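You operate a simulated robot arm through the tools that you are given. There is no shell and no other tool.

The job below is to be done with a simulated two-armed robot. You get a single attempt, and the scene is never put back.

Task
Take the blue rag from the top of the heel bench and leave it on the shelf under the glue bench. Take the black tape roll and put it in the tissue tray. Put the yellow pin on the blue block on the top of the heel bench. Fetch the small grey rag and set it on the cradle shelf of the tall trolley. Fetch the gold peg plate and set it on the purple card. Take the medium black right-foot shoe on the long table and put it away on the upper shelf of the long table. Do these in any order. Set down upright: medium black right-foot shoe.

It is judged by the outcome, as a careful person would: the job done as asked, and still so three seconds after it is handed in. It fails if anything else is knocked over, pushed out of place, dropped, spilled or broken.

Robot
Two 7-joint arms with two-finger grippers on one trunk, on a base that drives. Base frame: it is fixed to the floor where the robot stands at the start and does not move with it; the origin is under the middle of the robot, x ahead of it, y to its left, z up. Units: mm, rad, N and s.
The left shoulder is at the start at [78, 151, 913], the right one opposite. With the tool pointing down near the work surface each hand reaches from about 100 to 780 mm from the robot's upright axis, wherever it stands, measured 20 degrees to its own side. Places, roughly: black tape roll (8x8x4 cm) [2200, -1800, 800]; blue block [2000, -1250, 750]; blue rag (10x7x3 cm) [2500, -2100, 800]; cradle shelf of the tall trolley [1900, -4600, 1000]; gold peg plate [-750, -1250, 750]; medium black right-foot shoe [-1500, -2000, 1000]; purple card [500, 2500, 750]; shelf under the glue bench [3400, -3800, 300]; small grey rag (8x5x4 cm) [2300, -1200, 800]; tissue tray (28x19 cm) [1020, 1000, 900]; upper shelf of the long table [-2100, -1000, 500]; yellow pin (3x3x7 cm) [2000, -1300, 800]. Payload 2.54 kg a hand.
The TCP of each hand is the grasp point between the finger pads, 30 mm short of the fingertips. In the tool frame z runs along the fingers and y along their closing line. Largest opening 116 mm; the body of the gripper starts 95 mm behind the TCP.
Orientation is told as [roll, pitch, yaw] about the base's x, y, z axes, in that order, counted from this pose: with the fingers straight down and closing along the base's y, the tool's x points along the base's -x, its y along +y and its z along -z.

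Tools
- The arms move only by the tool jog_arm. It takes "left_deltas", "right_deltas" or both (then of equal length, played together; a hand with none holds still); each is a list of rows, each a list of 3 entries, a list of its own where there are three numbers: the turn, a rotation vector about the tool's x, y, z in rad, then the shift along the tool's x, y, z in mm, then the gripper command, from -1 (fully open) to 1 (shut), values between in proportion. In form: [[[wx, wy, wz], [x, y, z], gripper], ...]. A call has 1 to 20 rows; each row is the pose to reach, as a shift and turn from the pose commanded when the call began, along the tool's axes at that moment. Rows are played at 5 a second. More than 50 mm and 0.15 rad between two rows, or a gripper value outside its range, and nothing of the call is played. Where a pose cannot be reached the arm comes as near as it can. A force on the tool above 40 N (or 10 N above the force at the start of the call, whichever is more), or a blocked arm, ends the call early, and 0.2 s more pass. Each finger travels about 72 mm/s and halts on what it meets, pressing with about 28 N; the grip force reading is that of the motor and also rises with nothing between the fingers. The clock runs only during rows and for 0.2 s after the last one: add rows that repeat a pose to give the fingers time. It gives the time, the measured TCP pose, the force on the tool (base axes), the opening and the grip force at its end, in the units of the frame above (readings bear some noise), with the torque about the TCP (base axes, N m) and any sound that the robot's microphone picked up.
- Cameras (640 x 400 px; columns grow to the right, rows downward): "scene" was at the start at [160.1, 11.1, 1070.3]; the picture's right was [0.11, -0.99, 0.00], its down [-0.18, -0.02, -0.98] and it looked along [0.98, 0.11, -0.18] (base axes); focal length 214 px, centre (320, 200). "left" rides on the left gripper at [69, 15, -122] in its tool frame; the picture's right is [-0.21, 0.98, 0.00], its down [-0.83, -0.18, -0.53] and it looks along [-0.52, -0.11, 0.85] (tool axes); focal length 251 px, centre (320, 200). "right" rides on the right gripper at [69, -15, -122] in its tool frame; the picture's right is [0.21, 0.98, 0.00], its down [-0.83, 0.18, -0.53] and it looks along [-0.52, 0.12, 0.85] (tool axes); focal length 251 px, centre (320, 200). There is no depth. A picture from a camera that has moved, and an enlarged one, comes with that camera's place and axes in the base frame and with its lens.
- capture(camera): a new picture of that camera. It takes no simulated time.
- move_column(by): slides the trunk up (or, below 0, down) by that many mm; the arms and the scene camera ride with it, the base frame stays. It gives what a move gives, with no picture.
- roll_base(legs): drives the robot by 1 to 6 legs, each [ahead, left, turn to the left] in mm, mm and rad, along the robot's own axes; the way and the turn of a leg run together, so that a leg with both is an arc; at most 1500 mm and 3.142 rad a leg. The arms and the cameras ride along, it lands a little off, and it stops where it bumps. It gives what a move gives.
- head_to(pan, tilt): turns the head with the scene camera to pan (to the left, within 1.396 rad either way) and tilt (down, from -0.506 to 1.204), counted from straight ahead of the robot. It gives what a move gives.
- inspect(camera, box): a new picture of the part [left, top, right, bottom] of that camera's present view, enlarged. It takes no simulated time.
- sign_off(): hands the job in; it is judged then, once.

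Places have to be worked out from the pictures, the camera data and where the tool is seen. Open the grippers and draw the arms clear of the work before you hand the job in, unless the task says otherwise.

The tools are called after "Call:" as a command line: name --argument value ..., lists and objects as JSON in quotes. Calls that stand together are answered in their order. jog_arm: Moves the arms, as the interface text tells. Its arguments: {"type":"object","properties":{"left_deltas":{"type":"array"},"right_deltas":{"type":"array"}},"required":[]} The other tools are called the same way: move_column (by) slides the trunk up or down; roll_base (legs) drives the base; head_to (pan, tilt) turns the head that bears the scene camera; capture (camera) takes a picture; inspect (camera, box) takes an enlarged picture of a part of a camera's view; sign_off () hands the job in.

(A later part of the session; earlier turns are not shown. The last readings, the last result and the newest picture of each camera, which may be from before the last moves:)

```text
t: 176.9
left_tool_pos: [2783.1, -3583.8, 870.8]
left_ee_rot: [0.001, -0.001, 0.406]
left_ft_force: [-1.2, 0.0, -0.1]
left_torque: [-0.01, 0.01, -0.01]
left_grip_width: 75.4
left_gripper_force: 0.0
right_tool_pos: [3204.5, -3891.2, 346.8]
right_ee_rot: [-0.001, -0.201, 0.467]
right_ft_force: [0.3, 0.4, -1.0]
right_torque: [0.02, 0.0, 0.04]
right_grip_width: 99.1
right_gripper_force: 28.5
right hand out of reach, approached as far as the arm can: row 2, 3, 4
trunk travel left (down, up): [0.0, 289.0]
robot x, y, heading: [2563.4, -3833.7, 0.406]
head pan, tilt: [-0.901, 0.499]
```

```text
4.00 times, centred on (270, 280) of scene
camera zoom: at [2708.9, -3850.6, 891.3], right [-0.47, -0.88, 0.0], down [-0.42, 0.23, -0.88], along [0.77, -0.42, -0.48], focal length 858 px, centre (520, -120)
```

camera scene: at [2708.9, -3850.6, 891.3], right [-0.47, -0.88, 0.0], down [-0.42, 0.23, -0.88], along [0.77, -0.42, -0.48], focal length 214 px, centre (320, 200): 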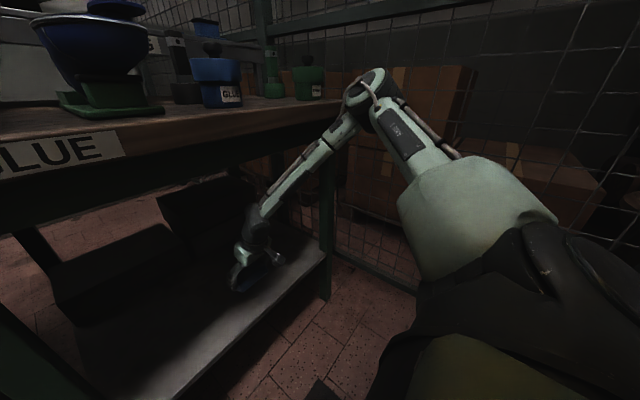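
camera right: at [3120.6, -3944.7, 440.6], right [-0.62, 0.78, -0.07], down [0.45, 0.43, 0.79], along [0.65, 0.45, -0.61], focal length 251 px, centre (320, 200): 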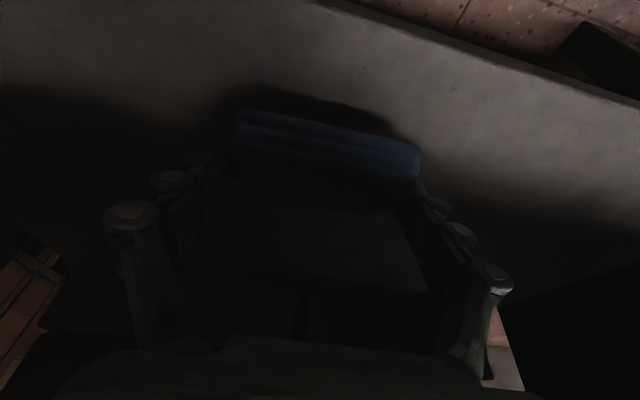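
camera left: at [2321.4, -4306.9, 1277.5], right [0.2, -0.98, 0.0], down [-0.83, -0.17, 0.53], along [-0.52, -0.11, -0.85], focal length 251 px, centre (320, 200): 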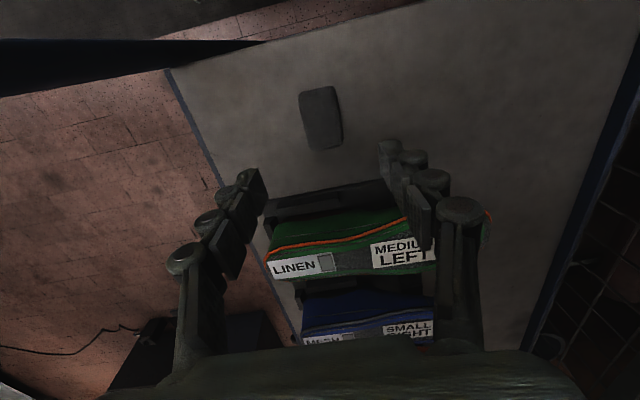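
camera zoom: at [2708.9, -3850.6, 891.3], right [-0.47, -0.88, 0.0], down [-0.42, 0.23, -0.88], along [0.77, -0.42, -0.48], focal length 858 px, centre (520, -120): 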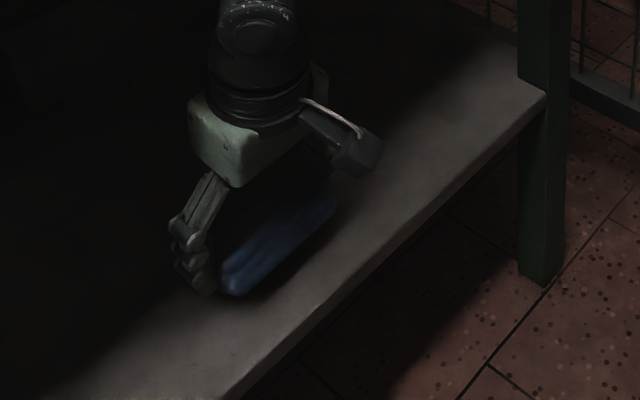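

The arm is at its limit with the rag's low edge within about 6 mm of the shelf (z≈296 against ≈290). I open the hand so it settles flat, then back out along the fingers.

Call:
jog_arm --right_deltas '[[[0, 0, 0], [0, 0, 0], 0.1], [[0, 0, 0], [0, 0, 0], -0.5], [[0, 0, 0], [0, 0, 0], -1], [[0, 0, 0], [0, 0, 0], -1], [[0, 0, 0], [0, 0, 0], -1]]'

Call:
inspect --camera "scene" --box '[220, 230, 320, 330]'

Call:
capture --camera "right"

```text
t: 178.1
left_tool_pos: [2783.0, -3584.2, 872.3]
left_ee_rot: [0.0, 0.001, 0.406]
left_ft_force: [0.5, 0.6, 0.2]
left_torque: [-0.05, 0.01, -0.01]
left_grip_width: 75.4
left_gripper_force: 0.0
right_tool_pos: [3203.0, -3891.5, 348.4]
right_ee_rot: [-0.002, -0.204, 0.465]
right_ft_force: [-0.3, 0.0, 0.5]
right_torque: [0.0, 0.0, 0.02]
right_grip_width: 116.2
right_gripper_force: 0.1
trunk travel left (down, up): [0.0, 289.0]
robot x, y, heading: [2570.7, -3833.6, 0.409]
head pan, tilt: [-0.901, 0.499]
```

```text
4.00 times, centred on (270, 280) of scene
camera zoom: at [2708.9, -3850.6, 891.3], right [-0.47, -0.88, 0.0], down [-0.42, 0.23, -0.88], along [0.77, -0.42, -0.48], focal length 858 px, centre (520, -120)
```

zoom: 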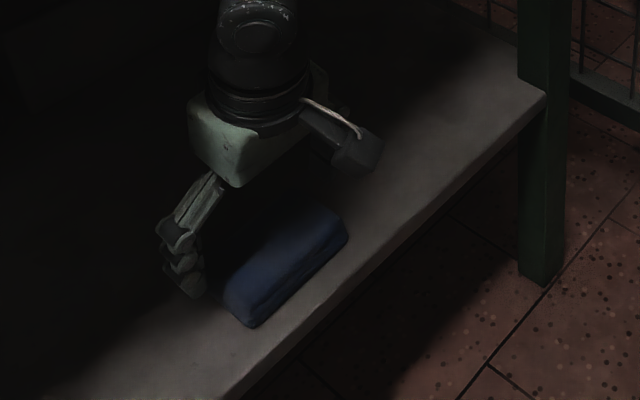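

```text
taken
camera right: at [3128.9, -3947.0, 453.2], right [-0.63, 0.78, -0.04], down [0.55, 0.48, 0.69], along [0.56, 0.41, -0.72], focal length 251 px, centre (320, 200)
```

right: 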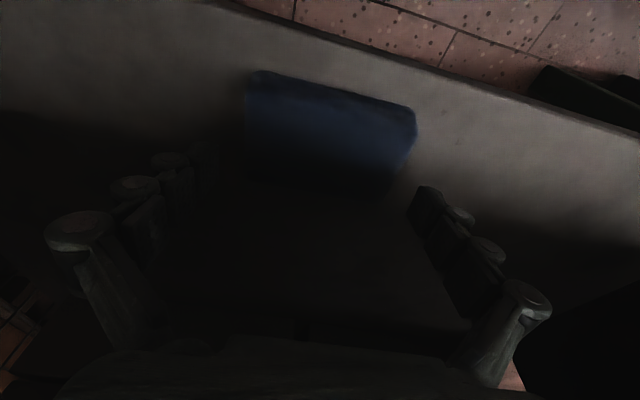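

The blue rag lies flat on the shelf, inside its front edge. I back the hand out by the same path and raise it.

Call:
jog_arm --right_deltas '[[[0, 0, 0], [-6, 0, -29], -1], [[0, 0, 0], [-12, 0, -59], -1], [[0, 0.07, 0], [32, 0, -68], -1], [[0, 0.14, 0], [76, 0, -77], -1], [[0, 0.2, 0], [120, 0, -86], -1], [[0, 0.2, 0], [164, 0, -95], -1], [[0, 0.2, 0], [161, 0, -135], -1], [[0, 0.2, 0], [151, 0, -182], -1], [[0, 0.2, 0], [142, 0, -229], -1], [[0, 0.2, 0], [132, 0, -276], -1], [[0, 0.2, 0], [123, 0, -323], -1], [[0, 0.2, 0], [113, 0, -370], -1], [[0, 0.2, 0], [104, 0, -417], -1], [[0, 0.2, 0], [94, 0, -464], -1], [[0, 0.2, 0], [84, 0, -511], -1], [[0, 0.2, 0], [75, 0, -556], -1]]'

Call:
capture --camera "scene"

```text
t: 181.5
left_tool_pos: [2783.4, -3582.3, 872.1]
left_ee_rot: [0.0, 0.0, 0.408]
left_ft_force: [-0.5, 0.1, -0.6]
left_torque: [-0.01, 0.04, 0.01]
left_grip_width: 75.5
left_gripper_force: 0.2
right_tool_pos: [3039.1, -3975.2, 877.9]
right_ee_rot: [-0.001, 0.0, 0.466]
right_ft_force: [-0.2, 0.1, -0.3]
right_torque: [0.03, 0.0, 0.0]
right_grip_width: 116.0
right_gripper_force: 0.0
trunk travel left (down, up): [0.0, 289.0]
robot x, y, heading: [2566.7, -3838.2, 0.407]
head pan, tilt: [-0.901, 0.499]
```

```text
taken
camera scene: at [2708.9, -3850.6, 891.2], right [-0.47, -0.88, 0.0], down [-0.42, 0.23, -0.88], along [0.77, -0.42, -0.48], focal length 214 px, centre (320, 200)
```

scene: 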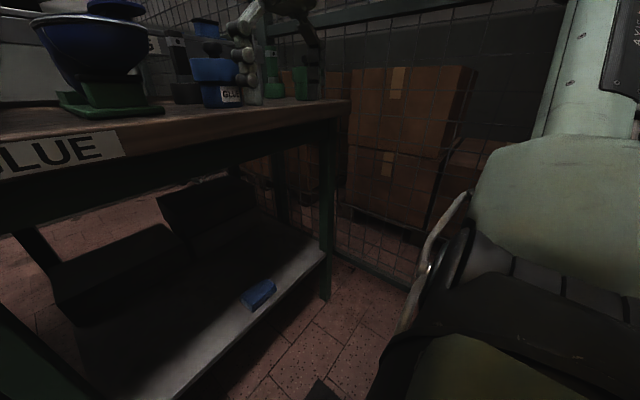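

The blue rag stays on the shelf. I raise the trunk, tuck the right hand, and drive out of the corridor and back to the heel bench for the tape roll.

Call:
jog_arm --right_deltas '[[[0, 0, 0], [40, 0, -20], -1], [[0, 0, 0], [70, 0, -40], -1], [[0, 0, 0], [70, 0, -40], -1]]'

Call:
move_column --by 150

Call:
roll_base --legs '[[0, 690, 0], [-500, 0, 0], [0, 1470, 0.02], [400, 0, 0]]'

Call:
head_to --pan -0.2 --tilt 0.5

Call:
capture --camera "scene"

Call:
capture --camera "right"

```text
t: 182.3
left_tool_pos: [2782.7, -3582.7, 871.7]
left_ee_rot: [0.0, 0.0, 0.408]
left_ft_force: [-0.3, 0.0, 0.2]
left_torque: [0.0, -0.01, 0.0]
left_grip_width: 75.3
left_gripper_force: 0.1
right_tool_pos: [2975.1, -4006.4, 915.4]
right_ee_rot: [0.0, 0.001, 0.467]
right_ft_force: [-0.5, 1.1, -0.2]
right_torque: [0.05, 0.02, -0.01]
right_grip_width: 115.8
right_gripper_force: 0.0
trunk travel left (down, up): [0.0, 289.0]
robot x, y, heading: [2566.9, -3832.2, 0.403]
head pan, tilt: [-0.901, 0.499]
```

```text
t: 184.1
left_tool_pos: [2782.9, -3583.1, 1021.0]
left_ee_rot: [-0.001, -0.001, 0.407]
left_ft_force: [0.7, -0.3, -1.1]
left_torque: [0.0, 0.0, 0.0]
left_grip_width: 75.3
left_gripper_force: 0.0
right_tool_pos: [2976.2, -4006.5, 1065.0]
right_ee_rot: [0.0, 0.0, 0.466]
right_ft_force: [-0.3, -0.7, -0.9]
right_torque: [0.02, -0.03, 0.0]
right_grip_width: 116.0
right_gripper_force: 0.2
trunk travel left (down, up): [-150.0, 139.0]
robot x, y, heading: [2568.4, -3832.1, 0.406]
head pan, tilt: [-0.901, 0.499]
```

```text
t: 209.8
left_tool_pos: [1846.1, -1627.0, 1021.7]
left_ee_rot: [0.0, 0.001, 0.387]
left_ft_force: [-0.1, -0.1, 0.6]
left_torque: [0.03, 0.02, 0.03]
left_grip_width: 75.4
left_gripper_force: 0.0
right_tool_pos: [2031.3, -2054.9, 1064.9]
right_ee_rot: [0.0, -0.003, 0.446]
right_ft_force: [-0.2, -0.7, 0.3]
right_torque: [-0.01, 0.0, -0.02]
right_grip_width: 116.1
right_gripper_force: 0.1
trunk travel left (down, up): [-150.0, 139.0]
robot x, y, heading: [1625.1, -1874.5, 0.388]
head pan, tilt: [-0.901, 0.499]
```

```text
t: 210.9
left_tool_pos: [1846.8, -1628.0, 1021.5]
left_ee_rot: [0.0, 0.0, 0.387]
left_ft_force: [-0.3, -0.7, -0.2]
left_torque: [0.01, 0.02, 0.02]
left_grip_width: 75.5
left_gripper_force: 0.1
right_tool_pos: [2030.4, -2054.9, 1065.2]
right_ee_rot: [0.0, 0.0, 0.447]
right_ft_force: [-0.3, -0.5, 0.0]
right_torque: [0.01, 0.03, 0.0]
right_grip_width: 115.8
right_gripper_force: 0.2
trunk travel left (down, up): [-150.0, 139.0]
robot x, y, heading: [1625.8, -1873.8, 0.388]
head pan, tilt: [-0.201, 0.499]
```

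```text
taken
camera scene: at [1777.1, -1831.6, 1041.3], right [0.18, -0.98, 0.0], down [-0.47, -0.09, -0.88], along [0.86, 0.16, -0.48], focal length 214 px, centre (320, 200)
```

scene: 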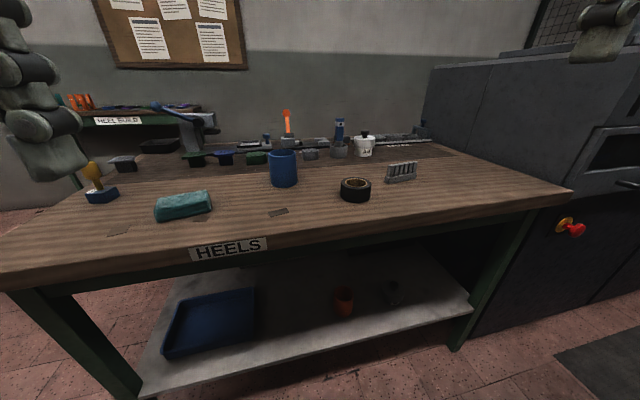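

```text
taken
camera right: at [1975.1, -2098.2, 1187.0], right [-0.61, 0.79, 0.0], down [0.67, 0.52, 0.53], along [0.42, 0.33, -0.84], focal length 251 px, centre (320, 200)
```

right: 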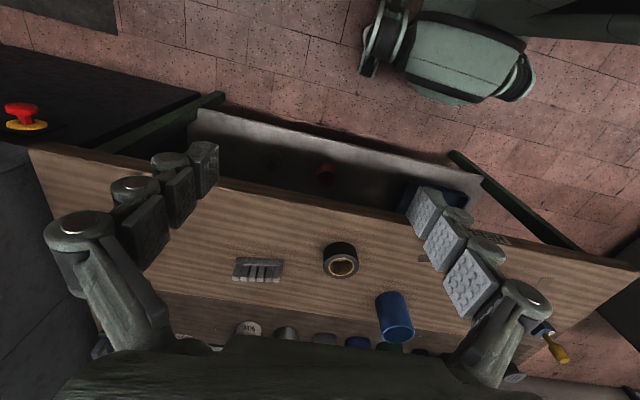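

The pin still stands on the block. The tape roll is at about (2241,-1832), 287 mm ahead and 110 mm left of the right TCP; I move above it.

Call:
jog_arm --right_deltas '[[[0, 0, 0], [-36, 14, 18], -1], [[0, 0, 0], [-72, 28, 36], -1], [[0, 0, 0], [-108, 41, 54], -1], [[0, 0, 0], [-144, 55, 72], -1], [[0, 0, 0], [-180, 69, 90], -1], [[0, 0, 0], [-216, 83, 108], -1], [[0, 0, 0], [-252, 96, 126], -1], [[0, 0, 0], [-287, 110, 145], -1], [[0, 0, 0], [-287, 110, 145], -1]]'

Call:
capture --camera "right"

```text
t: 212.9
left_tool_pos: [1846.3, -1626.4, 1022.6]
left_ee_rot: [0.0, 0.0, 0.387]
left_ft_force: [-0.2, 0.2, 0.3]
left_torque: [0.01, -0.02, 0.01]
left_grip_width: 75.4
left_gripper_force: 0.0
right_tool_pos: [2241.7, -1830.3, 921.3]
right_ee_rot: [0.0, 0.0, 0.445]
right_ft_force: [0.2, 0.3, -0.5]
right_torque: [0.01, 0.05, -0.03]
right_grip_width: 115.9
right_gripper_force: 0.0
trunk travel left (down, up): [-150.0, 139.0]
robot x, y, heading: [1623.8, -1874.8, 0.385]
head pan, tilt: [-0.201, 0.499]
```

```text
taken
camera right: at [2186.4, -1874.3, 1042.2], right [-0.61, 0.79, 0.0], down [0.67, 0.52, 0.54], along [0.42, 0.33, -0.84], focal length 251 px, centre (320, 200)
```

right: 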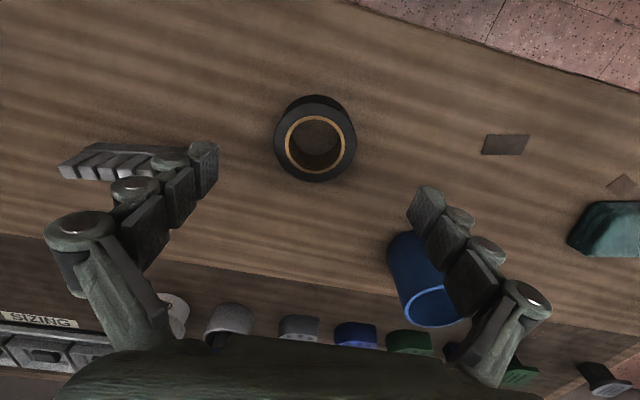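

The tape roll is centred within 4 mm. I correct, go down to z≈830 and close.

Call:
jog_arm --right_deltas '[[[0, 0, 0], [-2, -4, 40], -1], [[0, 0, 0], [-2, -4, 75], -1], [[0, 0, 0], [-2, -4, 90], -1], [[0, 0, 0], [-2, -4, 90], -0.3], [[0, 0, 0], [-2, -4, 90], 0.3], [[0, 0, 0], [-2, -4, 90], 1], [[0, 0, 0], [-2, -4, 90], 1], [[0, 0, 0], [-2, -4, 90], 1]]'

Call:
capture --camera "right"

```text
t: 214.7
left_tool_pos: [1845.6, -1627.1, 1021.8]
left_ee_rot: [0.0, -0.002, 0.388]
left_ft_force: [-0.3, -0.1, 1.0]
left_torque: [-0.01, -0.03, 0.03]
left_grip_width: 75.4
left_gripper_force: 0.1
right_tool_pos: [2247.2, -1834.5, 831.5]
right_ee_rot: [0.001, -0.001, 0.447]
right_ft_force: [-0.7, 0.3, 0.8]
right_torque: [0.1, 0.05, 0.01]
right_grip_width: 69.6
right_gripper_force: 27.5
trunk travel left (down, up): [-150.0, 139.0]
robot x, y, heading: [1625.5, -1873.2, 0.386]
head pan, tilt: [-0.201, 0.499]
```

```text
taken
camera right: at [2191.0, -1877.8, 952.1], right [-0.61, 0.79, 0.0], down [0.67, 0.52, 0.54], along [0.42, 0.33, -0.84], focal length 251 px, centre (320, 200)
```

right: 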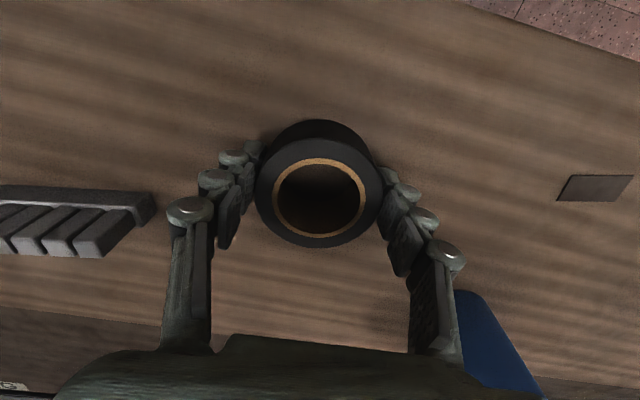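

The tape roll is held at 70 mm. I lift it and draw back.

Call:
jog_arm --right_deltas '[[[0, 0, 0], [0, 0, -25], 1], [[0, 0, 0], [0, 0, -70], 1], [[0, 0, 0], [0, 0, -115], 1], [[0, 0, 0], [0, 0, -160], 1], [[0, 0, 0], [0, 0, -205], 1], [[0, 0, 0], [45, 0, -215], 1], [[0, 0, 0], [90, 0, -220], 1], [[0, 0, 0], [135, 0, -220], 1], [[0, 0, 0], [180, 0, -220], 1], [[0, 0, 0], [225, 0, -220], 1], [[0, 0, 0], [250, 0, -220], 1]]'

Call:
capture --camera "right"

Call:
capture --camera "scene"

```text
t: 217.1
left_tool_pos: [1846.3, -1626.7, 1021.4]
left_ee_rot: [-0.001, 0.0, 0.387]
left_ft_force: [0.6, 0.2, 0.5]
left_torque: [-0.01, -0.02, 0.0]
left_grip_width: 75.5
left_gripper_force: 0.0
right_tool_pos: [2017.6, -1942.8, 1049.7]
right_ee_rot: [0.002, -0.002, 0.446]
right_ft_force: [0.3, 0.0, -1.4]
right_torque: [0.0, -0.05, -0.01]
right_grip_width: 69.1
right_gripper_force: 28.2
right hand out of reach, approached as far as the arm can: row 4, 5, 6
trunk travel left (down, up): [-150.0, 139.0]
robot x, y, heading: [1627.1, -1872.5, 0.393]
head pan, tilt: [-0.201, 0.499]
```

```text
taken
camera right: at [1963.1, -1986.3, 1172.4], right [-0.62, 0.79, 0.0], down [0.67, 0.52, 0.54], along [0.42, 0.33, -0.84], focal length 251 px, centre (320, 200)
```

right: 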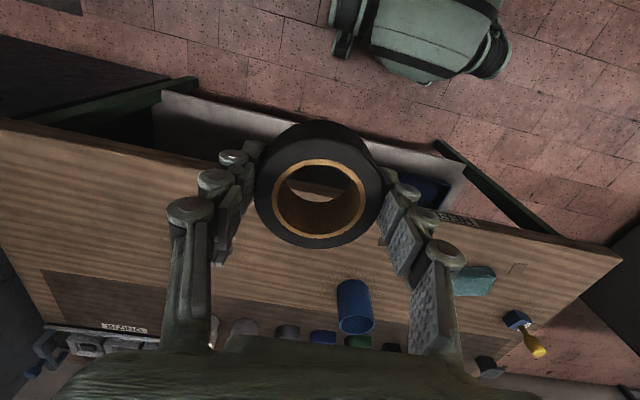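

```text
taken
camera scene: at [1776.9, -1831.6, 1041.3], right [0.19, -0.98, 0.0], down [-0.47, -0.09, -0.88], along [0.86, 0.16, -0.48], focal length 214 px, centre (320, 200)
```

scene: 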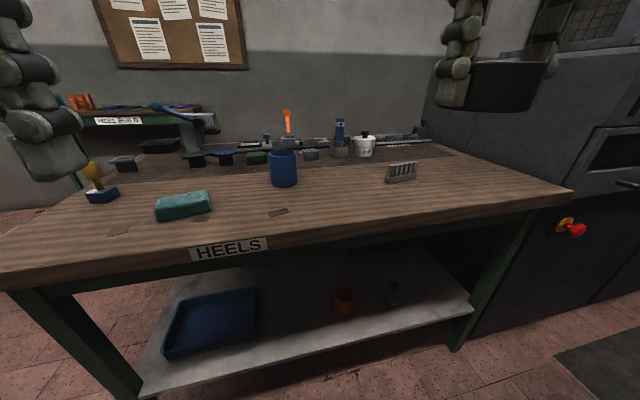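

The tape roll is held. I back off and drive left along the room to the store bench to find the tissue tray.

Call:
roll_base --legs '[[-400, 0, 0.03], [0, 1500, 0], [0, 1400, 0]]'

Call:
head_to --pan 0 --tilt 0.35

Call:
capture --camera "scene"

```text
t: 246.7
left_tool_pos: [382.2, 865.2, 1021.3]
left_ee_rot: [0.0, 0.0, 0.371]
left_ft_force: [0.4, -0.6, 0.2]
left_torque: [0.0, 0.0, 0.06]
left_grip_width: 75.4
left_gripper_force: 0.1
right_tool_pos: [551.2, 548.7, 1051.0]
right_ee_rot: [0.002, -0.003, 0.431]
right_ft_force: [-0.5, -0.1, -1.0]
right_torque: [-0.02, 0.01, 0.01]
right_grip_width: 69.6
right_gripper_force: 28.5
trunk travel left (down, up): [-150.0, 139.0]
robot x, y, heading: [156.6, 618.2, 0.376]
head pan, tilt: [-0.201, 0.499]
```

```text
t: 247.5
left_tool_pos: [382.8, 865.8, 1022.1]
left_ee_rot: [0.0, -0.001, 0.372]
left_ft_force: [0.7, 0.6, 0.2]
left_torque: [0.0, -0.02, 0.02]
left_grip_width: 75.4
left_gripper_force: 0.1
right_tool_pos: [550.6, 547.8, 1051.6]
right_ee_rot: [0.0, -0.001, 0.431]
right_ft_force: [-0.8, -0.5, -0.9]
right_torque: [0.0, 0.02, 0.0]
right_grip_width: 69.4
right_gripper_force: 28.3
trunk travel left (down, up): [-150.0, 139.0]
robot x, y, heading: [156.5, 621.1, 0.375]
head pan, tilt: [0.0, 0.351]
```

```text
taken
camera scene: at [307.0, 681.0, 1054.9], right [0.36, -0.93, 0.0], down [-0.32, -0.12, -0.94], along [0.88, 0.34, -0.34], focal length 214 px, centre (320, 200)
```

scene: 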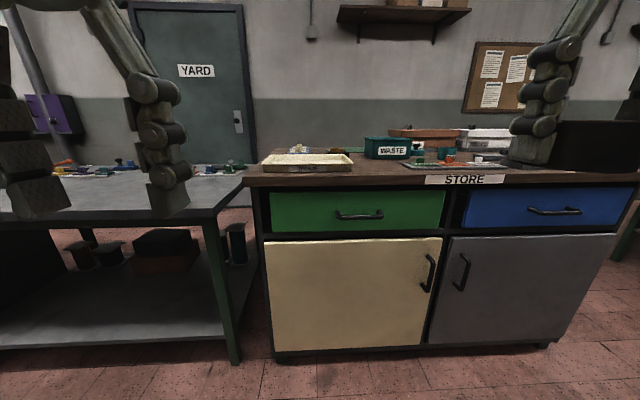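

A cream tray is on the left of the store bench; I enlarge it to read its label and see what is in it.

Call:
inspect --camera "scene" --box '[240, 120, 440, 220]'

Call:
inspect --camera "scene" --box '[380, 110, 580, 210]'

```text
3.20 times, centred on (340, 170) of scene
camera zoom: at [307.0, 681.0, 1054.9], right [0.36, -0.93, 0.0], down [-0.32, -0.12, -0.94], along [0.88, 0.34, -0.34], focal length 686 px, centre (256, 296)
```

zoom: 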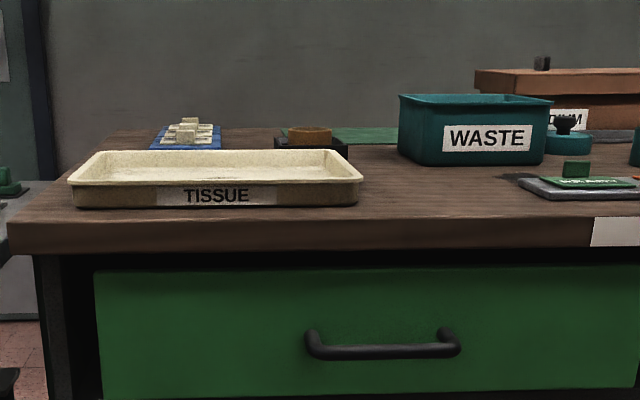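

```text
3.20 times, centred on (480, 160) of scene
camera zoom: at [307.0, 681.0, 1054.9], right [0.36, -0.93, 0.0], down [-0.32, -0.12, -0.94], along [0.88, 0.34, -0.34], focal length 686 px, centre (-192, 328)
```

zoom: 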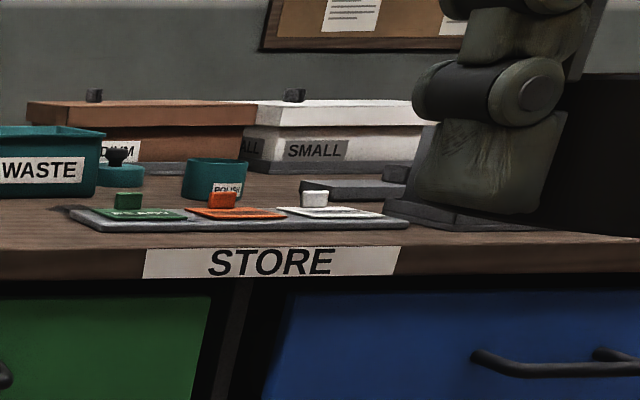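

It is the tissue tray and it is empty. I drive nearer so the right hand can reach over it.

Call:
roll_base --legs '[[0, 200, 0.045], [330, 0, 0]]'

Call:
head_to --pan -0.2 --tilt 0.55

Call:
capture --camera "scene"

Call:
capture --camera "right"

```text
t: 251.8
left_tool_pos: [596.6, 1194.5, 1022.4]
left_ee_rot: [-0.001, 0.0, 0.416]
left_ft_force: [0.6, 0.6, -0.2]
left_torque: [0.0, 0.03, 0.01]
left_grip_width: 75.3
left_gripper_force: 0.0
right_tool_pos: [778.5, 884.7, 1051.5]
right_ee_rot: [0.0, -0.001, 0.476]
right_ft_force: [0.2, -0.5, -0.6]
right_torque: [-0.03, 0.02, -0.01]
right_grip_width: 69.3
right_gripper_force: 28.3
trunk travel left (down, up): [-150.0, 139.0]
robot x, y, heading: [377.3, 941.2, 0.418]
head pan, tilt: [0.0, 0.351]
```

```text
t: 252.5
left_tool_pos: [595.2, 1194.1, 1022.5]
left_ee_rot: [0.0, -0.001, 0.417]
left_ft_force: [0.2, 0.5, 0.0]
left_torque: [0.01, 0.0, 0.01]
left_grip_width: 75.3
left_gripper_force: 0.0
right_tool_pos: [778.4, 885.3, 1050.5]
right_ee_rot: [0.0, -0.001, 0.477]
right_ft_force: [-1.5, 0.2, -0.9]
right_torque: [0.03, -0.06, 0.01]
right_grip_width: 69.2
right_gripper_force: 28.1
trunk travel left (down, up): [-150.0, 139.0]
robot x, y, heading: [384.9, 939.4, 0.415]
head pan, tilt: [-0.201, 0.55]
```

```text
taken
camera scene: at [531.6, 987.5, 1036.7], right [0.22, -0.98, 0.0], down [-0.51, -0.11, -0.85], along [0.83, 0.18, -0.52], focal length 214 px, centre (320, 200)
```

scene: 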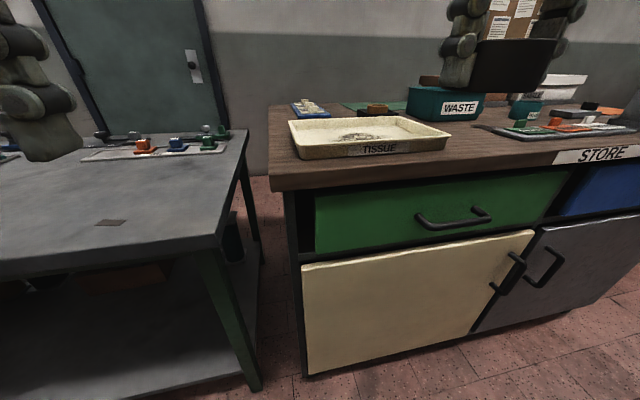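

```text
taken
camera right: at [723.9, 838.7, 1172.4], right [-0.64, 0.77, 0.0], down [0.65, 0.54, 0.54], along [0.41, 0.34, -0.84], focal length 251 px, centre (320, 200)
```

right: 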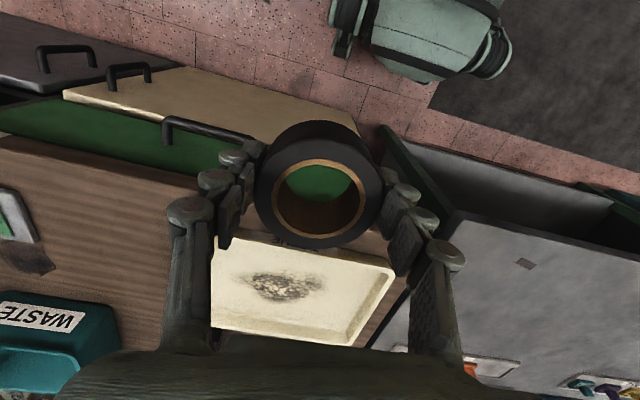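

From matched corners the tray's rim is at z≈931 and its centre at about (1012,1003). I raise the trunk 100 mm for reach, then bring the tape roll over the tray.

Call:
move_column --by 100

Call:
jog_arm --right_deltas '[[[0, 0, 0], [-40, 0, 10], 1], [[0, 0, 0], [-80, 0, 20], 1], [[0, 0, 0], [-120, -1, 35], 1], [[0, 0, 0], [-160, -2, 50], 1], [[0, 0, 0], [-200, -2, 70], 1], [[0, 0, 0], [-235, -3, 90], 1], [[0, 0, 0], [-262, -3, 110], 1], [[0, 0, 0], [-262, -3, 130], 1], [[0, 0, 0], [-262, -3, 130], 1]]'

Call:
capture --camera "right"

Call:
capture --camera "scene"

```text
t: 253.8
left_tool_pos: [597.1, 1193.4, 1120.5]
left_ee_rot: [0.0, -0.001, 0.418]
left_ft_force: [0.4, 0.1, -0.4]
left_torque: [-0.02, 0.01, 0.0]
left_grip_width: 75.4
left_gripper_force: 0.1
right_tool_pos: [778.7, 884.2, 1150.2]
right_ee_rot: [0.0, -0.002, 0.475]
right_ft_force: [0.5, 0.8, -0.7]
right_torque: [0.0, 0.03, 0.03]
right_grip_width: 69.4
right_gripper_force: 27.7
trunk travel left (down, up): [-250.0, 39.0]
robot x, y, heading: [380.5, 939.0, 0.42]
head pan, tilt: [-0.201, 0.55]
```

```text
t: 255.8
left_tool_pos: [596.1, 1195.1, 1121.7]
left_ee_rot: [0.001, 0.0, 0.418]
left_ft_force: [0.0, 0.2, 0.2]
left_torque: [-0.03, 0.01, 0.01]
left_grip_width: 75.1
left_gripper_force: 0.0
right_tool_pos: [1014.2, 1001.5, 1019.2]
right_ee_rot: [0.0, -0.001, 0.476]
right_ft_force: [1.0, -0.5, -1.5]
right_torque: [-0.01, 0.02, 0.0]
right_grip_width: 69.4
right_gripper_force: 28.8
trunk travel left (down, up): [-250.0, 39.0]
robot x, y, heading: [381.4, 940.3, 0.419]
head pan, tilt: [-0.201, 0.55]
```

```text
taken
camera right: at [958.6, 956.1, 1141.1], right [-0.64, 0.77, 0.0], down [0.65, 0.54, 0.54], along [0.41, 0.34, -0.84], focal length 251 px, centre (320, 200)
```

right: 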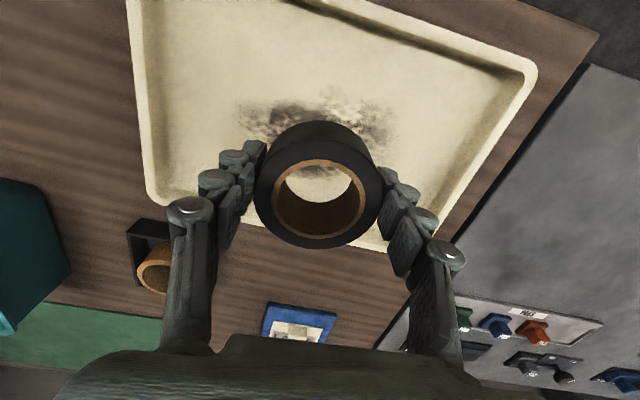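

```text
taken
camera scene: at [531.9, 987.5, 1136.6], right [0.21, -0.98, 0.0], down [-0.51, -0.11, -0.85], along [0.83, 0.18, -0.52], focal length 214 px, centre (320, 200)
```

scene: 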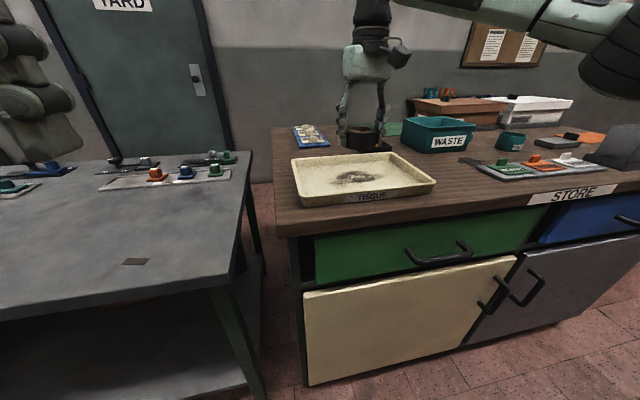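

The tray's centre is about 17 mm nearer than the hand. I shift back and lower the tape roll into the tray.

Call:
jog_arm --right_deltas '[[[0, 0, 0], [17, -2, 20], 1], [[0, 0, 0], [17, -2, 50], 1], [[0, 0, 0], [17, -2, 72], 1], [[0, 0, 0], [17, -2, 80], 1], [[0, 0, 0], [17, -2, 80], 1]]'

Call:
inspect --camera "scene" --box '[280, 110, 440, 210]'

```text
t: 257.1
left_tool_pos: [596.5, 1194.1, 1121.8]
left_ee_rot: [0.0, 0.001, 0.417]
left_ft_force: [0.0, 0.3, -0.1]
left_torque: [0.01, 0.0, -0.01]
left_grip_width: 75.5
left_gripper_force: 0.0
right_tool_pos: [998.4, 991.4, 941.7]
right_ee_rot: [-0.001, -0.002, 0.477]
right_ft_force: [0.5, 0.1, -1.0]
right_torque: [0.02, -0.01, -0.04]
right_grip_width: 69.3
right_gripper_force: 27.7
trunk travel left (down, up): [-250.0, 39.0]
robot x, y, heading: [381.5, 939.9, 0.417]
head pan, tilt: [-0.201, 0.55]
```

```text
4.00 times, centred on (360, 160) of scene
camera zoom: at [531.6, 987.5, 1136.7], right [0.21, -0.98, 0.0], down [-0.51, -0.11, -0.85], along [0.83, 0.18, -0.52], focal length 858 px, centre (160, 360)
```

zoom: 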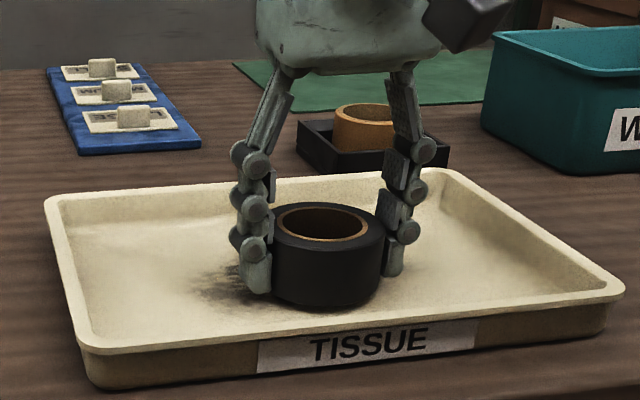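

The tape roll is inside the tray just above its floor. I lower in small steps until it touches.

Call:
jog_arm --right_deltas '[[[0, 0, 0], [0, 0, 3], 1], [[0, 0, 0], [0, 0, 6], 1], [[0, 0, 0], [0, 0, 6], 1]]'

```text
t: 257.9
left_tool_pos: [596.1, 1194.3, 1121.5]
left_ee_rot: [0.0, 0.001, 0.416]
left_ft_force: [0.2, 0.2, 0.5]
left_torque: [0.0, -0.01, -0.01]
left_grip_width: 75.2
left_gripper_force: 0.2
right_tool_pos: [998.5, 991.6, 935.5]
right_ee_rot: [-0.001, -0.003, 0.477]
right_ft_force: [-0.1, -0.7, -0.2]
right_torque: [-0.01, -0.01, -0.05]
right_grip_width: 69.5
right_gripper_force: 28.4
trunk travel left (down, up): [-250.0, 39.0]
robot x, y, heading: [380.2, 938.6, 0.419]
head pan, tilt: [-0.201, 0.55]
```

Still no contact at z=935.5; I go on down.

Call:
jog_arm --right_deltas '[[[0, 0, 0], [0, 0, 2], 1], [[0, 0, 0], [0, 0, 5], 1], [[0, 0, 0], [0, 0, 5], 1]]'

```text
t: 258.6
left_tool_pos: [595.1, 1194.1, 1122.6]
left_ee_rot: [0.0, -0.003, 0.417]
left_ft_force: [0.3, 0.2, 0.3]
left_torque: [0.03, 0.0, 0.02]
left_grip_width: 75.5
left_gripper_force: 0.1
right_tool_pos: [997.7, 992.3, 935.9]
right_ee_rot: [0.001, -0.01, 0.475]
right_ft_force: [4.5, -1.6, 24.1]
right_torque: [-0.14, -0.03, 0.05]
right_grip_width: 69.7
right_gripper_force: 28.3
trunk travel left (down, up): [-250.0, 39.0]
robot x, y, heading: [379.9, 937.4, 0.419]
head pan, tilt: [-0.201, 0.55]
```

Contact (24 N). I ease up 4 mm, open, and rise straight out.

Call:
jog_arm --right_deltas '[[[0, 0, 0], [0, 0, -4], 1], [[0, 0, 0], [0, 0, -4], 0], [[0, 0, 0], [0, 0, -4], -0.6], [[0, 0, 0], [0, 0, -4], -0.6], [[0, 0, 0], [0, 0, -40], -0.6], [[0, 0, 0], [0, 0, -85], -0.6], [[0, 0, 0], [20, 0, -125], -0.6], [[0, 0, 0], [60, 0, -150], -0.6], [[0, 0, 0], [105, 0, -165], -0.6], [[0, 0, 0], [150, 0, -180], -0.6], [[0, 0, 0], [195, 0, -190], -0.6], [[0, 0, 0], [240, 0, -200], -0.6]]'

Call:
inspect --camera "scene" --box '[280, 110, 440, 210]'

Call:
head_to --pan 0.7 --tilt 0.45

Call:
capture --camera "scene"

```text
t: 261.2
left_tool_pos: [595.5, 1192.5, 1122.1]
left_ee_rot: [-0.002, -0.002, 0.416]
left_ft_force: [-0.2, -0.2, 0.4]
left_torque: [0.05, -0.04, 0.01]
left_grip_width: 75.5
left_gripper_force: 0.1
right_tool_pos: [784.4, 879.4, 1133.3]
right_ee_rot: [0.001, 0.0, 0.475]
right_ft_force: [0.0, -0.7, 0.3]
right_torque: [-0.03, -0.07, 0.01]
right_grip_width: 92.6
right_gripper_force: 0.1
trunk travel left (down, up): [-250.0, 39.0]
robot x, y, heading: [381.0, 941.6, 0.419]
head pan, tilt: [-0.201, 0.55]
```

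```text
4.00 times, centred on (360, 160) of scene
camera zoom: at [530.9, 987.1, 1136.8], right [0.21, -0.98, 0.0], down [-0.51, -0.11, -0.85], along [0.83, 0.18, -0.52], focal length 858 px, centre (160, 360)
```

zoom: 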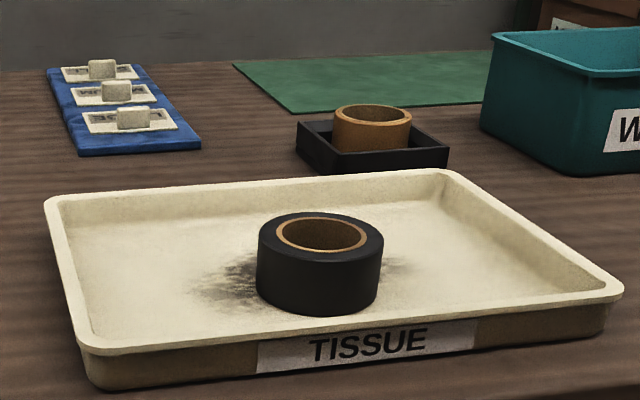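

```text
t: 262.4
left_tool_pos: [595.4, 1193.5, 1122.5]
left_ee_rot: [-0.001, 0.0, 0.419]
left_ft_force: [-0.7, 0.3, -0.1]
left_torque: [0.0, 0.03, -0.01]
left_grip_width: 75.6
left_gripper_force: 0.1
right_tool_pos: [786.3, 881.0, 1133.1]
right_ee_rot: [-0.001, -0.001, 0.475]
right_ft_force: [0.0, 0.6, 0.7]
right_torque: [0.0, 0.01, 0.01]
right_grip_width: 92.8
right_gripper_force: 0.1
trunk travel left (down, up): [-250.0, 39.0]
robot x, y, heading: [383.4, 939.3, 0.416]
head pan, tilt: [0.7, 0.45]
```

```text
taken
camera scene: at [484.2, 1050.8, 1145.7], right [0.9, -0.44, 0.0], down [-0.19, -0.39, -0.9], along [0.4, 0.81, -0.44], focal length 214 px, centre (320, 200)
```

scene: 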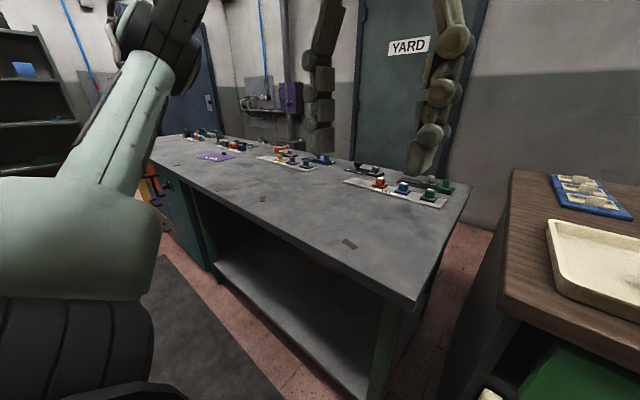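

The tape roll stands in the tissue tray. The grey bench to the left holds several peg plates and a purple card; I enlarge that area.

Call:
inspect --camera "scene" --box '[160, 110, 360, 210]'

Call:
inspect --camera "scene" --box '[320, 150, 480, 250]'

```text
3.20 times, centred on (260, 160) of scene
camera zoom: at [484.2, 1050.8, 1145.7], right [0.9, -0.44, 0.0], down [-0.19, -0.39, -0.9], along [0.4, 0.81, -0.44], focal length 686 px, centre (512, 328)
```

zoom: 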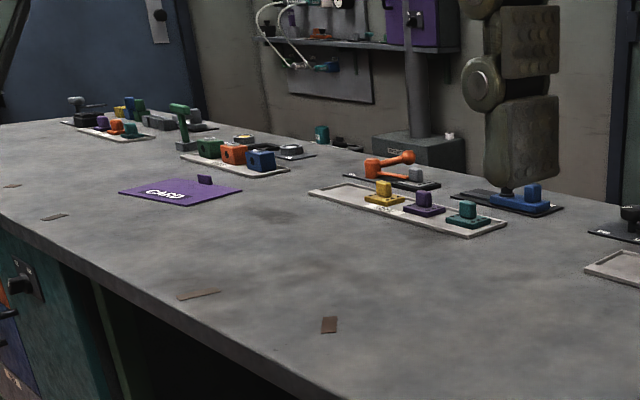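

```text
4.00 times, centred on (400, 200) of scene
camera zoom: at [484.2, 1050.8, 1145.7], right [0.9, -0.44, 0.0], down [-0.19, -0.39, -0.9], along [0.4, 0.81, -0.44], focal length 858 px, centre (0, 200)
```

zoom: 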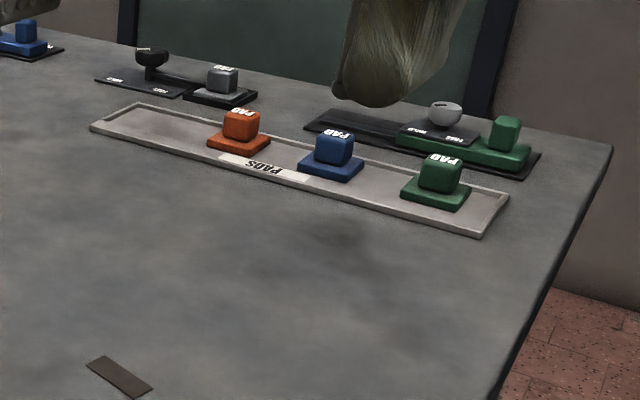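

The purple card lies at about (497,2550) on the grey bench. Now I back off, drive to the room's middle and turn round to find the gold peg plate and the long table.

Call:
roll_base --legs '[[-350, 0, 0], [0, -900, 0], [0, 0, 3.0]]'

Call:
head_to --pan 0.3 --tilt 0.3

Call:
capture --camera "scene"

Call:
head_to --pan -0.5 --tilt 0.3

Call:
capture --camera "scene"

```text
t: 280.6
left_tool_pos: [172.7, -248.9, 1121.0]
left_ee_rot: [-0.001, 0.001, -2.917]
left_ft_force: [0.0, -0.2, -0.1]
left_torque: [0.0, -0.02, 0.01]
left_grip_width: 75.3
left_gripper_force: 0.0
right_tool_pos: [45.6, 95.0, 1131.8]
right_ee_rot: [0.001, -0.003, -2.86]
right_ft_force: [1.2, 0.4, 0.5]
right_torque: [0.02, 0.0, 0.0]
right_grip_width: 93.0
right_gripper_force: 0.1
trunk travel left (down, up): [-250.0, 39.0]
robot x, y, heading: [430.9, -38.6, -2.917]
head pan, tilt: [0.7, 0.45]
```

```text
t: 281.5
left_tool_pos: [173.8, -250.3, 1121.8]
left_ee_rot: [-0.001, -0.001, -2.918]
left_ft_force: [-0.2, 0.1, 0.3]
left_torque: [0.01, 0.01, -0.02]
left_grip_width: 75.5
left_gripper_force: 0.2
right_tool_pos: [46.8, 94.7, 1132.5]
right_ee_rot: [0.0, -0.002, -2.858]
right_ft_force: [-0.1, -0.4, -0.4]
right_torque: [0.02, -0.02, 0.01]
right_grip_width: 92.5
right_gripper_force: 0.0
trunk travel left (down, up): [-250.0, 39.0]
robot x, y, heading: [425.3, -43.1, -2.916]
head pan, tilt: [0.3, 0.3]
```

```text
taken
camera scene: at [283.4, -102.0, 1159.6], right [-0.5, 0.87, 0.0], down [0.26, 0.15, -0.96], along [-0.83, -0.48, -0.3], focal length 214 px, centre (320, 200)
```

scene: 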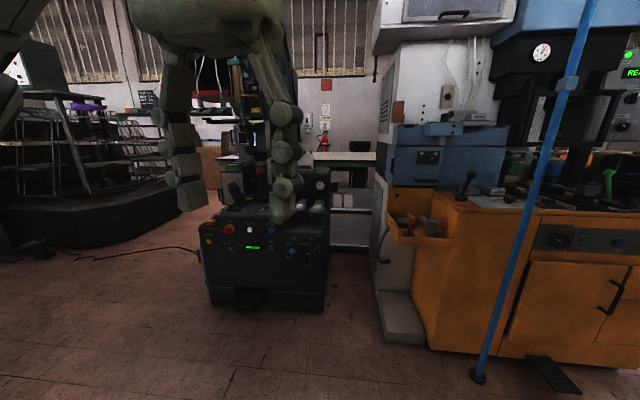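

```text
t: 282.6
left_tool_pos: [171.7, -250.2, 1121.7]
left_ee_rot: [-0.001, 0.0, -2.918]
left_ft_force: [-0.4, 0.3, 0.4]
left_torque: [0.03, -0.02, -0.01]
left_grip_width: 75.3
left_gripper_force: 0.0
right_tool_pos: [45.7, 94.0, 1132.2]
right_ee_rot: [0.001, -0.001, -2.86]
right_ft_force: [0.2, 0.5, 0.0]
right_torque: [-0.06, 0.05, 0.01]
right_grip_width: 92.6
right_gripper_force: 0.0
trunk travel left (down, up): [-250.0, 39.0]
robot x, y, heading: [429.5, -41.4, -2.916]
head pan, tilt: [-0.499, 0.3]
```

```text
taken
camera scene: at [274.3, -29.9, 1159.7], right [0.27, 0.96, 0.0], down [0.28, -0.08, -0.96], along [-0.92, 0.26, -0.3], focal length 214 px, centre (320, 200)
```

scene: 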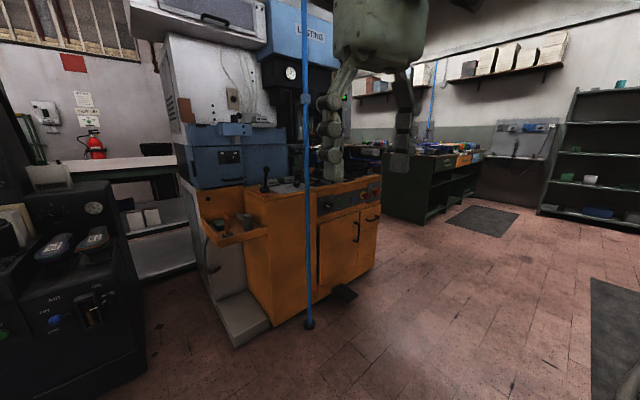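

The black console machine's front runs from about (-417,-1430) to (-752,-662), and a white long table stands behind it. I enlarge the console top to look for the gold peg plate.

Call:
head_to --pan 0.45 --tilt 0.35

Call:
capture --camera "scene"

Call:
inspect --camera "scene" --box '[200, 100, 400, 250]'

```text
t: 283.8
left_tool_pos: [171.6, -249.0, 1122.0]
left_ee_rot: [0.0, 0.002, -2.917]
left_ft_force: [0.3, -0.2, -0.5]
left_torque: [-0.02, 0.01, 0.0]
left_grip_width: 75.4
left_gripper_force: 0.1
right_tool_pos: [45.7, 93.3, 1133.4]
right_ee_rot: [0.0, -0.001, -2.859]
right_ft_force: [-0.5, -1.1, 0.2]
right_torque: [0.0, 0.01, -0.01]
right_grip_width: 92.6
right_gripper_force: 0.1
trunk travel left (down, up): [-250.0, 39.0]
robot x, y, heading: [427.1, -38.8, -2.92]
head pan, tilt: [0.45, 0.351]
```

```text
taken
camera scene: at [291.4, -113.3, 1155.0], right [-0.62, 0.78, 0.0], down [0.27, 0.21, -0.94], along [-0.73, -0.59, -0.34], focal length 214 px, centre (320, 200)
```

scene: 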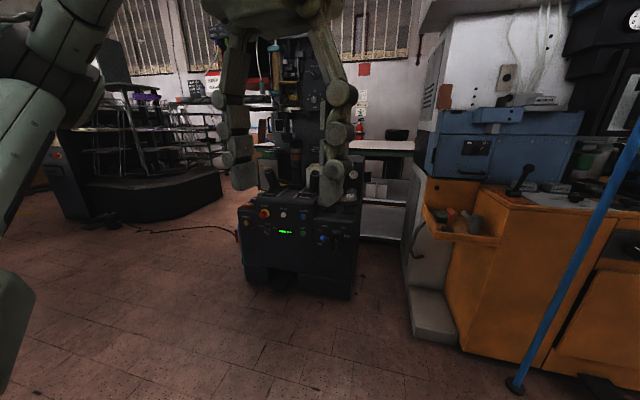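

```text
2.67 times, centred on (300, 175) of scene
camera zoom: at [291.4, -113.3, 1155.0], right [-0.62, 0.78, 0.0], down [0.27, 0.21, -0.94], along [-0.73, -0.59, -0.34], focal length 572 px, centre (373, 267)
```

zoom: 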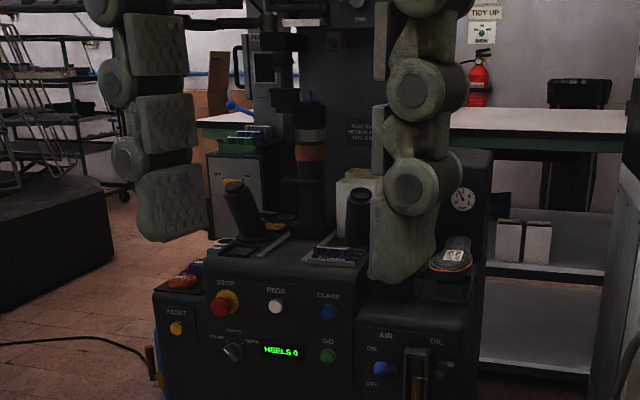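

I need a closer look, so I drive toward the console, square to its front.

Call:
roll_base --legs '[[0, 718, 0.2], [450, 0, 0]]'

Call:
head_to --pan 0.1 --tilt 0.4

Call:
capture --camera "scene"

```text
t: 293.4
left_tool_pos: [41.0, -1158.2, 1121.3]
left_ee_rot: [0.0, 0.0, -2.713]
left_ft_force: [-0.6, 0.4, 0.0]
left_torque: [0.0, -0.01, -0.01]
left_grip_width: 75.2
left_gripper_force: 0.1
right_tool_pos: [-151.2, -847.7, 1132.7]
right_ee_rot: [0.001, -0.002, -2.655]
right_ft_force: [-0.6, 0.1, -0.1]
right_torque: [0.03, -0.04, 0.02]
right_grip_width: 92.7
right_gripper_force: 0.0
trunk travel left (down, up): [-250.0, 39.0]
robot x, y, heading: [253.1, -902.6, -2.713]
head pan, tilt: [0.45, 0.351]
```

```text
t: 294.3
left_tool_pos: [41.7, -1158.7, 1122.8]
left_ee_rot: [-0.001, -0.003, -2.714]
left_ft_force: [-0.2, -0.7, 0.6]
left_torque: [0.02, 0.01, 0.01]
left_grip_width: 75.2
left_gripper_force: 0.0
right_tool_pos: [-152.1, -845.6, 1133.1]
right_ee_rot: [0.001, -0.002, -2.655]
right_ft_force: [0.3, -0.4, 1.1]
right_torque: [-0.04, 0.0, -0.01]
right_grip_width: 92.9
right_gripper_force: 0.1
trunk travel left (down, up): [-250.0, 39.0]
robot x, y, heading: [251.6, -903.5, -2.713]
head pan, tilt: [0.099, 0.4]
```

```text
taken
camera scene: at [109.7, -975.9, 1150.4], right [-0.5, 0.86, 0.0], down [0.34, 0.2, -0.92], along [-0.8, -0.46, -0.39], focal length 214 px, centre (320, 200)
```

scene: 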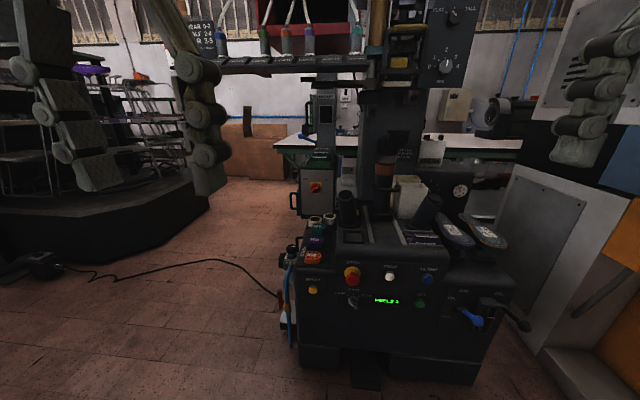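

Call:
inspect --camera "scene" --box '[260, 150, 420, 270]'

Call:
inspect --camera "scene" --box '[380, 150, 540, 270]'

Call:
inspect --camera "scene" --box '[200, 0, 480, 160]'

```text
3.33 times, centred on (340, 210) of scene
camera zoom: at [109.7, -975.9, 1150.4], right [-0.5, 0.86, 0.0], down [0.34, 0.2, -0.92], along [-0.8, -0.46, -0.39], focal length 715 px, centre (253, 167)
```

zoom: 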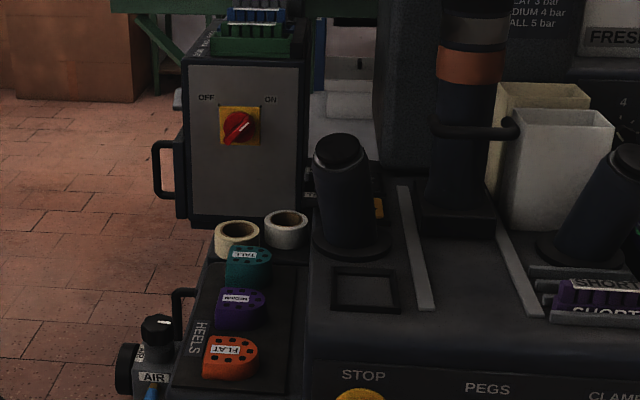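

```text
3.33 times, centred on (460, 210) of scene
camera zoom: at [109.7, -975.9, 1150.4], right [-0.5, 0.86, 0.0], down [0.34, 0.2, -0.92], along [-0.8, -0.46, -0.39], focal length 715 px, centre (-147, 167)
```

zoom: 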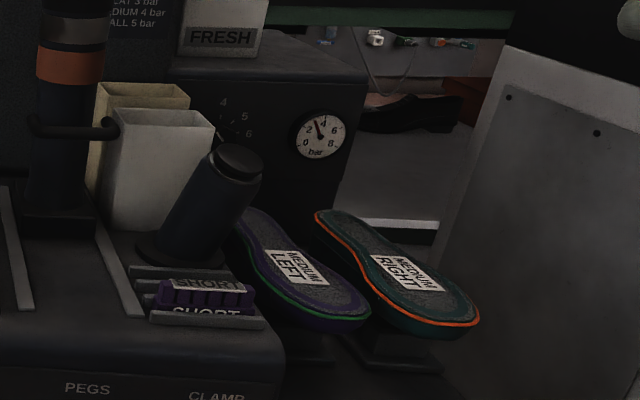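

```text
2.29 times, centred on (340, 80) of scene
camera zoom: at [109.7, -975.9, 1150.4], right [-0.5, 0.86, 0.0], down [0.34, 0.2, -0.92], along [-0.8, -0.46, -0.39], focal length 490 px, centre (274, 474)
```

zoom: 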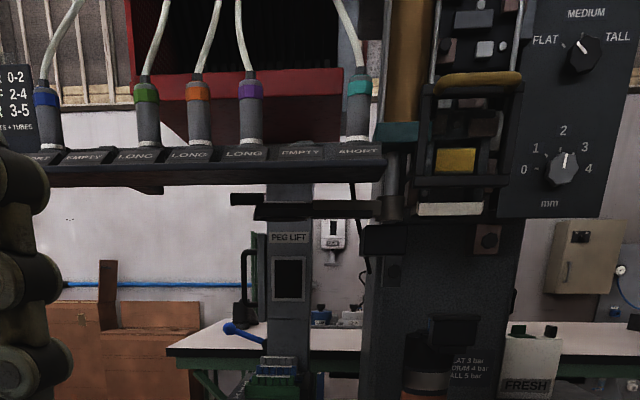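

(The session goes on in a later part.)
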